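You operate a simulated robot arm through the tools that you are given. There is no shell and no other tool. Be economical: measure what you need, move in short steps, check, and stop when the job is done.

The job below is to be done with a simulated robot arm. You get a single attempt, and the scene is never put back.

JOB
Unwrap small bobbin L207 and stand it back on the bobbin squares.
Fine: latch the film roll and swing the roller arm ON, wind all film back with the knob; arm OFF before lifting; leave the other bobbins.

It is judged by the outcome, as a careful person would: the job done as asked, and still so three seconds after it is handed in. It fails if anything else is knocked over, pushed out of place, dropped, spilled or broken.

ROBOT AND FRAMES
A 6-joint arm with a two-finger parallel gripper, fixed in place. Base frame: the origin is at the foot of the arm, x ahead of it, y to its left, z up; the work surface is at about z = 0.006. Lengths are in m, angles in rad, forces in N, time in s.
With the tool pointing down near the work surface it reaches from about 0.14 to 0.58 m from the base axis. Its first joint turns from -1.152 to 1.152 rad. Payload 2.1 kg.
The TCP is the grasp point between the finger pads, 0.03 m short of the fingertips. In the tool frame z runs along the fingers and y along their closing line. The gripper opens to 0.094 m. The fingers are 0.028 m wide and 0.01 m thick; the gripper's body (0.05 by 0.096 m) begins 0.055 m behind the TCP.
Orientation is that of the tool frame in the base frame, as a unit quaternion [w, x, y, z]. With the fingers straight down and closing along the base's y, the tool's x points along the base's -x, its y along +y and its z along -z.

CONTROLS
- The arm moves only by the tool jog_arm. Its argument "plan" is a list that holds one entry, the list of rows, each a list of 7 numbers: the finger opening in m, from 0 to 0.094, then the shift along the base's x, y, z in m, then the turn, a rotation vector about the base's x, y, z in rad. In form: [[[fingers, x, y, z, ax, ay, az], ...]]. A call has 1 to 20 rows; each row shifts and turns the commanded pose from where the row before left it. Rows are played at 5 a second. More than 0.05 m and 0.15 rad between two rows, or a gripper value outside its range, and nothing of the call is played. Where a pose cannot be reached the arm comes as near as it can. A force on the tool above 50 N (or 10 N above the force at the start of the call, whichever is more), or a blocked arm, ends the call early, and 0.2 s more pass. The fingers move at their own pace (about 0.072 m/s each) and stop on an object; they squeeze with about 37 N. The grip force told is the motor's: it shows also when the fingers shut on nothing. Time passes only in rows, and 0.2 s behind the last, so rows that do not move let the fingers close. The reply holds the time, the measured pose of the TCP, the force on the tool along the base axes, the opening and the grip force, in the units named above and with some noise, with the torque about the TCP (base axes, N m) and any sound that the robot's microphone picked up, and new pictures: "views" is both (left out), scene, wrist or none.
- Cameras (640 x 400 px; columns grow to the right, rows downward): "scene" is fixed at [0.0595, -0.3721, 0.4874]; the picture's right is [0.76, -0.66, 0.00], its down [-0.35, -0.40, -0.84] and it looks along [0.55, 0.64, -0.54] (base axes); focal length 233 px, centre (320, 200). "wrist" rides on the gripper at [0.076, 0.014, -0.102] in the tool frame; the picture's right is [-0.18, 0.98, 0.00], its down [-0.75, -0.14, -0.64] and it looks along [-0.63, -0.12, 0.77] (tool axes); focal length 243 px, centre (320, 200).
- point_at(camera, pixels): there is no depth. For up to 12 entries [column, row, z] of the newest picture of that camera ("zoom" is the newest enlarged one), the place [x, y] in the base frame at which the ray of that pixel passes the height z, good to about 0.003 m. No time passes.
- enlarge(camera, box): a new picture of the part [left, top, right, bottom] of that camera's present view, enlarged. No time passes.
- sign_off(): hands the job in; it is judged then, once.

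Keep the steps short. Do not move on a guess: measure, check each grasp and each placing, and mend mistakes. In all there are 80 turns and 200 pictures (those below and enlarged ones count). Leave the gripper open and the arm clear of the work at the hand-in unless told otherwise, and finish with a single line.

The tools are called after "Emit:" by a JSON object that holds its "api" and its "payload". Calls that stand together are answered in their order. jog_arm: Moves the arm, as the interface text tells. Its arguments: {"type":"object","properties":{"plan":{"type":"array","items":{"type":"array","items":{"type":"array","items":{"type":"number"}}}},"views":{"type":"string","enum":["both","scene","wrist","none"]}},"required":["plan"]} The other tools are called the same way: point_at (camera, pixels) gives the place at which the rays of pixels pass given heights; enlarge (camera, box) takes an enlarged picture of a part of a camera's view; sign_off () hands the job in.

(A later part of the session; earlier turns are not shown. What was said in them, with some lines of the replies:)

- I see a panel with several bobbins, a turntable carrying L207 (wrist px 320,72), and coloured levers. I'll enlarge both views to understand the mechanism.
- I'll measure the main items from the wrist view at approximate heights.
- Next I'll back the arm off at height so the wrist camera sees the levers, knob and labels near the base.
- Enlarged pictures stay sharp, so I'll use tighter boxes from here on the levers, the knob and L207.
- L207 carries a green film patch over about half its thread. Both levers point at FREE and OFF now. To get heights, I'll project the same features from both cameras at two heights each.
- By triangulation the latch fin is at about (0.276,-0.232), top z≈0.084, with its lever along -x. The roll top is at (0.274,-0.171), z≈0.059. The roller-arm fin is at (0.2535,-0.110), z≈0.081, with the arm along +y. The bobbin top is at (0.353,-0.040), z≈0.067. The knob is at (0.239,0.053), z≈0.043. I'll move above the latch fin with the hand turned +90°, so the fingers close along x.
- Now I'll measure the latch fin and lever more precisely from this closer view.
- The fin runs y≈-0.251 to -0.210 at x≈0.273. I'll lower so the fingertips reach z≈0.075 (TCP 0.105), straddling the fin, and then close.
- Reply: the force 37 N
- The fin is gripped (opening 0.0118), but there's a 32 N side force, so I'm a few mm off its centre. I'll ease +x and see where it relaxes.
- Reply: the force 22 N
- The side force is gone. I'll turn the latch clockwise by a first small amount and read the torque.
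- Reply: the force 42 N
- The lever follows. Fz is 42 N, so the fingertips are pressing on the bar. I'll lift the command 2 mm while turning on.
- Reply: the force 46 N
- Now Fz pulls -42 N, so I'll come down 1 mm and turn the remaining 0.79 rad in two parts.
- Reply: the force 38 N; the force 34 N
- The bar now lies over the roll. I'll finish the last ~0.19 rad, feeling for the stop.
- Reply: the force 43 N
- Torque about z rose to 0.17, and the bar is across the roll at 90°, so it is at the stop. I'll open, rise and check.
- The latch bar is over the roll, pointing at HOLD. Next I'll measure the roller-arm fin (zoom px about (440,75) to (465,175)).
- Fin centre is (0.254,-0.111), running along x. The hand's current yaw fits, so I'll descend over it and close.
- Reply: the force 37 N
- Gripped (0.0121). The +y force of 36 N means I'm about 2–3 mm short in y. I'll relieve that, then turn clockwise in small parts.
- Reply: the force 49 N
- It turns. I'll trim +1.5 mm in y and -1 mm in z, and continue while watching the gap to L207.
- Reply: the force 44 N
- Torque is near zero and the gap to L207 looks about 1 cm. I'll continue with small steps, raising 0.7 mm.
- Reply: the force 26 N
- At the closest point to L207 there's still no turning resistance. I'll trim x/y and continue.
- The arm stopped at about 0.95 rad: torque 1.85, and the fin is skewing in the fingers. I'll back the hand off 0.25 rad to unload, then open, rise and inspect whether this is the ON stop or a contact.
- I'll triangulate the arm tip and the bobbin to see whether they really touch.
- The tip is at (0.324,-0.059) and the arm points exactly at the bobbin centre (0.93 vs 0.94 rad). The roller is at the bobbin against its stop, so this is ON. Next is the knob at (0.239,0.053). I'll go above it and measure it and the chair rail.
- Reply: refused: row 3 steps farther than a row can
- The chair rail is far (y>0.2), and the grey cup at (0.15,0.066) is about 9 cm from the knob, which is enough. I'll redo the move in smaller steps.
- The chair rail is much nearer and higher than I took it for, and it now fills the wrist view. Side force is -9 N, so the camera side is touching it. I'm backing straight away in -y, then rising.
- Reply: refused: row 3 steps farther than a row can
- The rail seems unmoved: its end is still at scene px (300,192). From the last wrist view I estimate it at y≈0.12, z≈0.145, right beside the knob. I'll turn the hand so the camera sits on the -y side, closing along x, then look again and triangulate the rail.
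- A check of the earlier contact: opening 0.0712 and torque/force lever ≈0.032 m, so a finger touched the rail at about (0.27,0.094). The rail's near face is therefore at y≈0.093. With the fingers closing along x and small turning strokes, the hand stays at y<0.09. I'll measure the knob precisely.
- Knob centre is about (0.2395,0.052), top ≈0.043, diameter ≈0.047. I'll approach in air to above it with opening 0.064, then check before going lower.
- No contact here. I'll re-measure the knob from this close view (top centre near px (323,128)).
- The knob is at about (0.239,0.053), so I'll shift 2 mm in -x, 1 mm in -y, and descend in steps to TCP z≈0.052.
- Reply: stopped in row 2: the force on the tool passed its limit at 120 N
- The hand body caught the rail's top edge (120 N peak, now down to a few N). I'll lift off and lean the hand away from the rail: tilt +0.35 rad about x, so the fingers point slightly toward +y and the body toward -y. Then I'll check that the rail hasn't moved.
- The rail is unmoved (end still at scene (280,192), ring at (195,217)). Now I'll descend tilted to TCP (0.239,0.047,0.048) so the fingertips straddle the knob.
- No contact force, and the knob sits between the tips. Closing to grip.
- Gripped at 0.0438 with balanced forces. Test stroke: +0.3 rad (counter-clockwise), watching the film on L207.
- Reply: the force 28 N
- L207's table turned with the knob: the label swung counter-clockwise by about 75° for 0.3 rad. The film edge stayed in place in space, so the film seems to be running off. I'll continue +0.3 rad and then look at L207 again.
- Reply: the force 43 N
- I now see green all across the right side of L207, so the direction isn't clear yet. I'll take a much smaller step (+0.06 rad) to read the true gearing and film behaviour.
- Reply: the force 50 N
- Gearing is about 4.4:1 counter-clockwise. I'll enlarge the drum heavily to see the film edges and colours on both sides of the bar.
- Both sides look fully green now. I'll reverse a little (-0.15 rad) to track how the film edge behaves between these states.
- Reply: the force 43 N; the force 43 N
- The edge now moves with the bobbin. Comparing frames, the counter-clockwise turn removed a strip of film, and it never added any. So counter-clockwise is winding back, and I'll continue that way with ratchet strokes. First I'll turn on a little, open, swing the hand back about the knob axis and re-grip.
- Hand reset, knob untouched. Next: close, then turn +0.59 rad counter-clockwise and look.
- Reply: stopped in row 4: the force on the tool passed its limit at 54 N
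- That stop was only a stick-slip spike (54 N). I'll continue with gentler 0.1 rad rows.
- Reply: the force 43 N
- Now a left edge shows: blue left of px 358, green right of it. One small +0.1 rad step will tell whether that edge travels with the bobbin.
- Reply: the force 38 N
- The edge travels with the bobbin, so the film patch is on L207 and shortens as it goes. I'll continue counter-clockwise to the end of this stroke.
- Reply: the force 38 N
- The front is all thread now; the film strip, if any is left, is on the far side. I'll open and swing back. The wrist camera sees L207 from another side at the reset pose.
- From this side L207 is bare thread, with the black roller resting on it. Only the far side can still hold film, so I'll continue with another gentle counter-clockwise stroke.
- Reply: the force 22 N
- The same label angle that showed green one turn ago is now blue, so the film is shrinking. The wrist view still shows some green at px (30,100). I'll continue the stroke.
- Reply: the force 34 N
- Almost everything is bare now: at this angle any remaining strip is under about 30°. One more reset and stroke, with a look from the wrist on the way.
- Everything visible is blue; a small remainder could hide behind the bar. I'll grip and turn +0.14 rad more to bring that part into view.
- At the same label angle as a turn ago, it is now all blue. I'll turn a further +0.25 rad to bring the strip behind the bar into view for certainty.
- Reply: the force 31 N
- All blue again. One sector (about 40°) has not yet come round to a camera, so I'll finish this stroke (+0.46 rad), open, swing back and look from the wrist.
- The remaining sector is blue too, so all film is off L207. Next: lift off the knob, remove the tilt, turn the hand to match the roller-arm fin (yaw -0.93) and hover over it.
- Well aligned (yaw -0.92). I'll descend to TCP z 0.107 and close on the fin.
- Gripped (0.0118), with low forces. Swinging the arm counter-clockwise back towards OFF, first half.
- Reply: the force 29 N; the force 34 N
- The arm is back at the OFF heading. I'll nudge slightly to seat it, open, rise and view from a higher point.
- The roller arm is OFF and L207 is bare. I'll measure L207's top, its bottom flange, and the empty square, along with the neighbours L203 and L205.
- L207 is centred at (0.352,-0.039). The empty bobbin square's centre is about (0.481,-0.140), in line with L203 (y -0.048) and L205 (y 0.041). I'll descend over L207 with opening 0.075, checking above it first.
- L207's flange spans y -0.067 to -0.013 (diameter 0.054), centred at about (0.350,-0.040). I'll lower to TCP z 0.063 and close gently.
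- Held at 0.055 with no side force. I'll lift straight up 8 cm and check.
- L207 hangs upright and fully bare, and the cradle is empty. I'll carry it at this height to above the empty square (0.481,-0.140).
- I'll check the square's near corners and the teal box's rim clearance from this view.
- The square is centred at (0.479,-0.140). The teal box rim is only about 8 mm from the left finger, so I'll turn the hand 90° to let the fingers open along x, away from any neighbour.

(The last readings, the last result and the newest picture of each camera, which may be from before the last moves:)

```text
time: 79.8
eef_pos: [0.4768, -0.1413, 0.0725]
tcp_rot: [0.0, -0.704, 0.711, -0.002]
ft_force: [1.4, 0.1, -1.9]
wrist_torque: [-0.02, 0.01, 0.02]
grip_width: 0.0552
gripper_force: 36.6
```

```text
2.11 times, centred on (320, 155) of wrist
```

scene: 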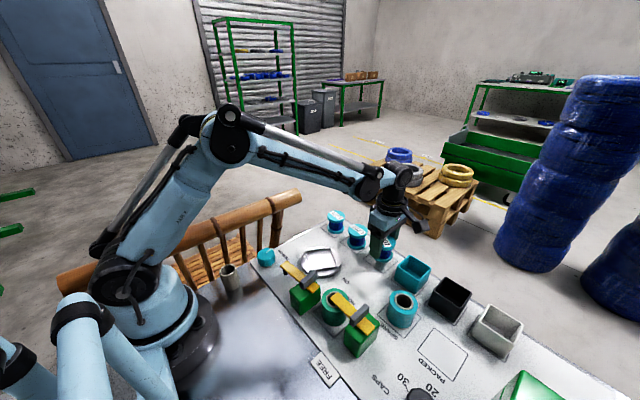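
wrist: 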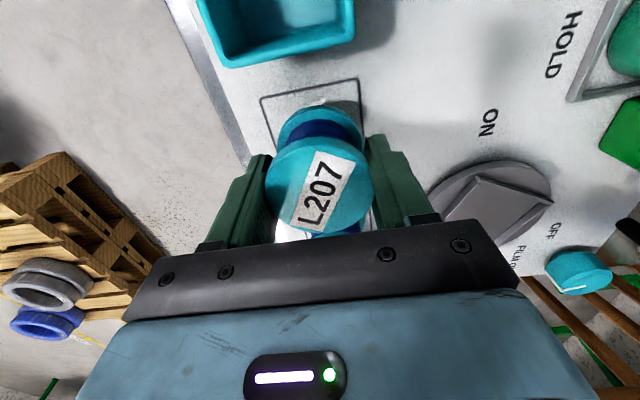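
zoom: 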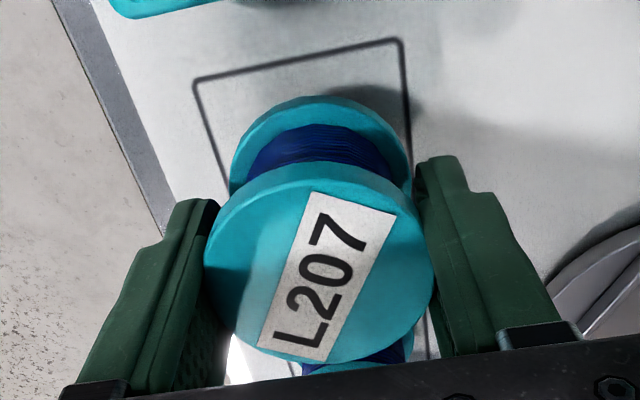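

Emit:
{"api": "point_at", "payload": {"camera": "wrist", "pixels": [[259.8, 98.1, 0.006], [357.9, 79.2, 0.006]]}}

Emit:
{"api": "jog_arm", "payload": {"plan": [[[0.045, 0.002, 0.001, -0.006, 0, 0, 0], [0.045, 0, 0, -0.006, 0, 0, 0], [0.045, 0, 0, -0.004, 0, 0, 0], [0.045, 0, 0, 0, 0, 0, 0]]]}}

Emit:
{"api": "enlarge", "payload": {"camera": "scene", "box": [350, 220, 420, 280]}}

```text
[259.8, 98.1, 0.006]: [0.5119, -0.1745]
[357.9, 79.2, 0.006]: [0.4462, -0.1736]
```

```text
time: 80.8
eef_pos: [0.4799, -0.1396, 0.0573]
tcp_rot: [0.001, -0.703, 0.711, -0.001]
ft_force: [0.4, 0.1, -1.9]
wrist_torque: [-0.01, -0.03, 0.0]
grip_width: 0.0554
gripper_force: 37.1
```

scene: 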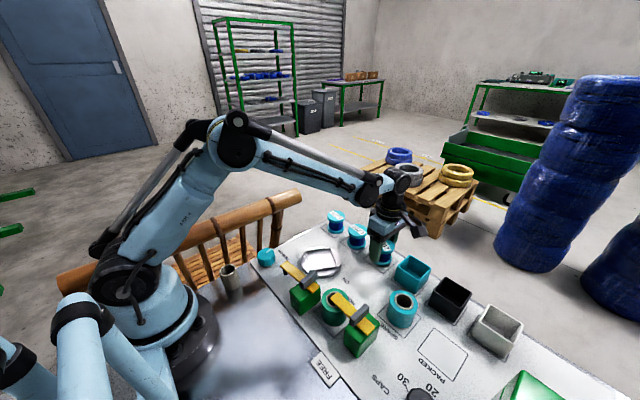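
wrist: 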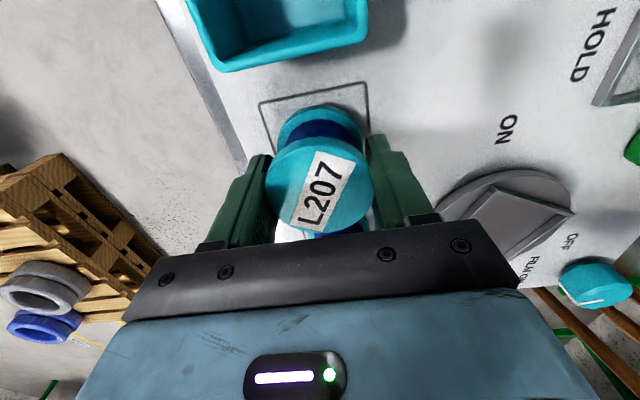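

```text
6.67 times, centred on (385, 250) of scene
```

zoom: 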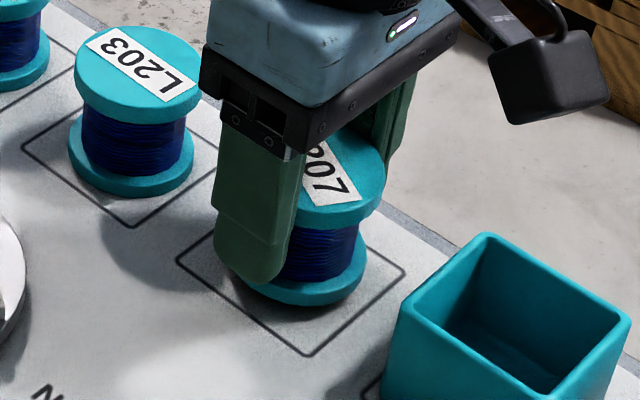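

Centred at (0.480,-0.140) and nearly down. I'll lower in 1.5 mm steps until the vertical force shows contact.

Emit:
{"api": "jog_arm", "payload": {"plan": [[[0.045, 0, 0, -0.002, 0, 0, 0], [0.045, 0, 0, -0.0015, 0, 0, 0], [0.045, 0, 0, -0.0015, 0, 0, 0], [0.045, 0, 0, 0, 0, 0, 0]]], "views": "none"}}

```text
time: 81.8
eef_pos: [0.4807, -0.1402, 0.0523]
tcp_rot: [0.0, -0.704, 0.711, -0.002]
ft_force: [0.5, -0.4, -1.7]
wrist_torque: [0.0, -0.03, -0.02]
grip_width: 0.0549
gripper_force: 37.2
```

Emit:
{"api": "jog_arm", "payload": {"plan": [[[0.045, 0, 0, -0.001, 0, 0, 0], [0.045, 0, 0, -0.001, 0, 0, 0], [0.045, 0, 0, 0, 0, 0, 0]]]}}

Emit:
{"api": "enlarge", "payload": {"camera": "scene", "box": [350, 220, 420, 280]}}

```text
time: 82.6
eef_pos: [0.4817, -0.1393, 0.0518]
tcp_rot: [0.0, -0.704, 0.711, -0.002]
ft_force: [-0.9, -0.4, -1.8]
wrist_torque: [0.01, 0.01, -0.03]
grip_width: 0.0551
gripper_force: 37.4
```

scene: 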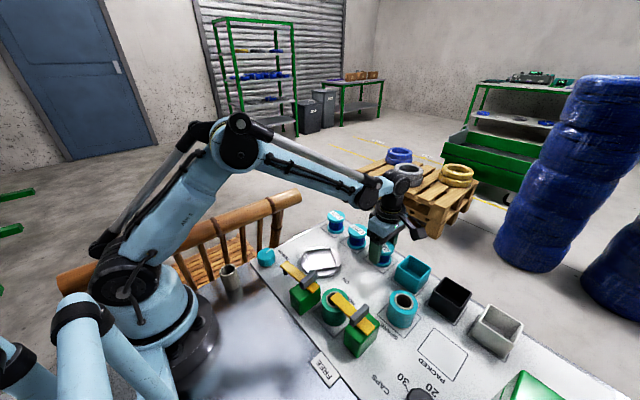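
wrist: 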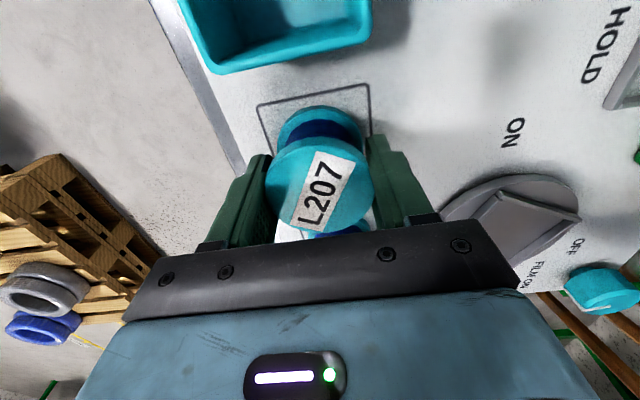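

```text
6.67 times, centred on (385, 250) of scene
```

zoom: 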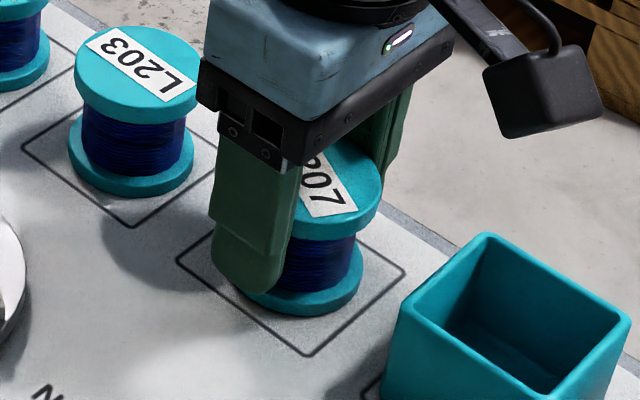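

Still free-hanging (Fz -1.8 N). I'll shift -2 mm in x and continue down in 1 mm steps.

Emit:
{"api": "jog_arm", "payload": {"plan": [[[0.045, -0.002, 0, -0.001, 0, 0, 0], [0.045, 0, 0, -0.001, 0, 0, 0], [0.045, 0, 0, -0.001, 0, 0, 0], [0.045, 0, 0, 0, 0, 0, 0]]], "views": "none"}}

Emit:
{"api": "enlarge", "payload": {"camera": "scene", "box": [350, 220, 420, 280]}}

```text
time: 83.6
eef_pos: [0.4783, -0.1391, 0.0483]
tcp_rot: [0.001, -0.704, 0.71, -0.004]
ft_force: [10.6, -2.1, 35.6]
wrist_torque: [-0.09, -0.03, 0.02]
grip_width: 0.0552
gripper_force: 37.2
```

```text
6.67 times, centred on (385, 250) of scene
```

zoom: 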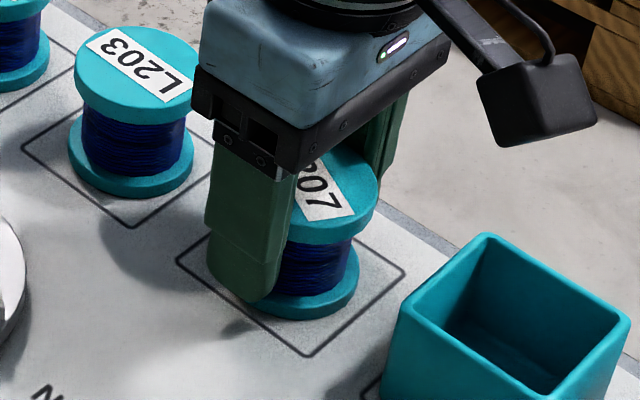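

Fz jumped to +36 N, so the bobbin stands on the panel. I'll ease up 1 mm to relieve it, open slowly, then rise straight up.

Emit:
{"api": "jog_arm", "payload": {"plan": [[[0.045, 0, 0, 0.001, 0, 0, 0], [0.045, 0, 0, 0, 0, 0, 0], [0.058, 0, 0, 0, 0, 0, 0], [0.066, 0, 0, 0, 0, 0, 0], [0.074, 0, 0, 0, 0, 0, 0], [0.074, 0, 0, 0, 0, 0, 0], [0.074, 0, 0, 0.02, 0, 0, 0], [0.074, 0, 0, 0.03, 0, 0, 0], [0.074, 0, 0, 0.04, 0, 0, 0], [0.074, 0, 0, 0.045, 0, 0, 0], [0.074, -0.03, 0, 0.035, 0, 0, 0], [0.074, -0.04, 0, 0, 0, 0, 0], [0.074, -0.04, 0, 0.02, 0, 0, 0], [0.074, 0, 0, 0, 0, 0, 0]]]}}

Emit:
{"api": "enlarge", "payload": {"camera": "scene", "box": [320, 200, 440, 290]}}

Emit:
{"api": "enlarge", "payload": {"camera": "scene", "box": [200, 180, 520, 380]}}

```text
time: 86.6
eef_pos: [0.3685, -0.1384, 0.236]
tcp_rot: [0.001, -0.703, 0.711, -0.003]
ft_force: [-0.2, -0.1, 0.2]
wrist_torque: [0.02, -0.01, 0.04]
grip_width: 0.074
gripper_force: 0.0
```

scene: 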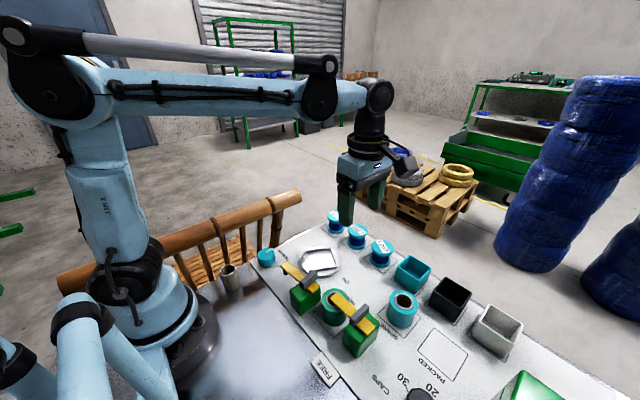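
wrist: 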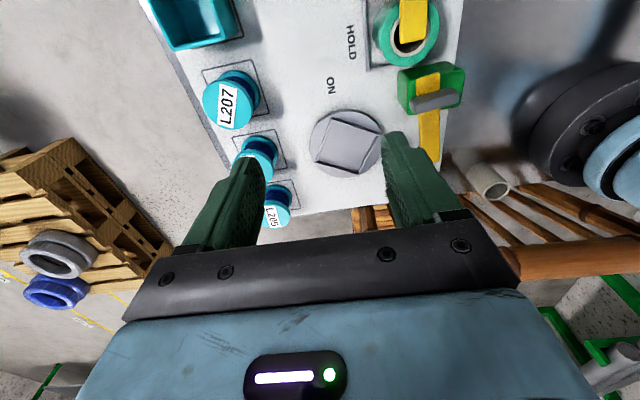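

```text
4.44 times, centred on (380, 245) of scene
```

zoom: 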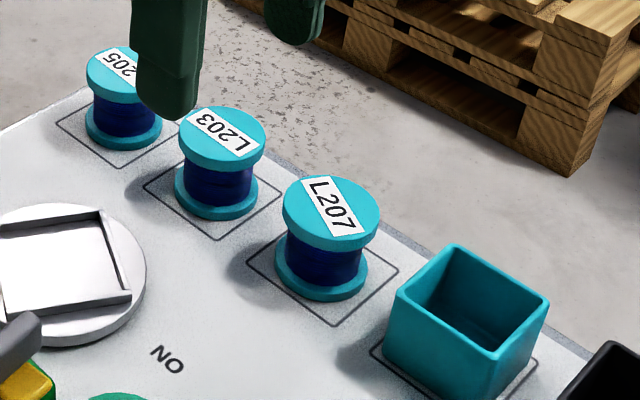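

```text
2.00 times, centred on (360, 280) of scene
```

zoom: 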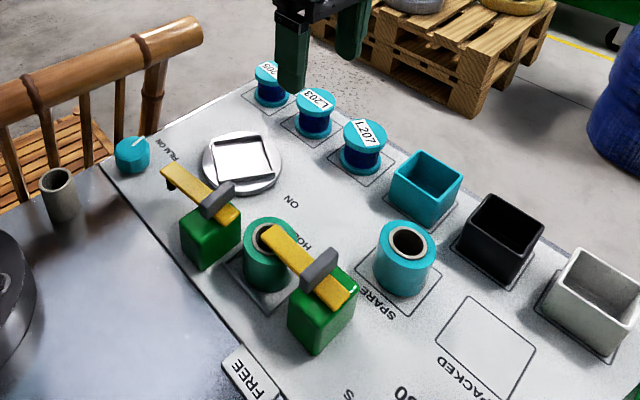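

L207 stands bare and upright inside its square. L203, L205, the boxes, the spare roll, the cup and the chair are where they were. The latch is at HOLD and the roller arm at OFF. The gripper is open and clear, so I'm handing in.

Emit:
{"api": "sign_off", "payload": {}}

```text
The job is handed in.
```

L207 is unwrapped and standing upright on the empty bobbin square, with the roller arm OFF, the film roll still latched and the other bobbins untouched; the hand bumped the chair rail twice (about 9 N and a brief 120 N peak), but the rail did not appear to move.
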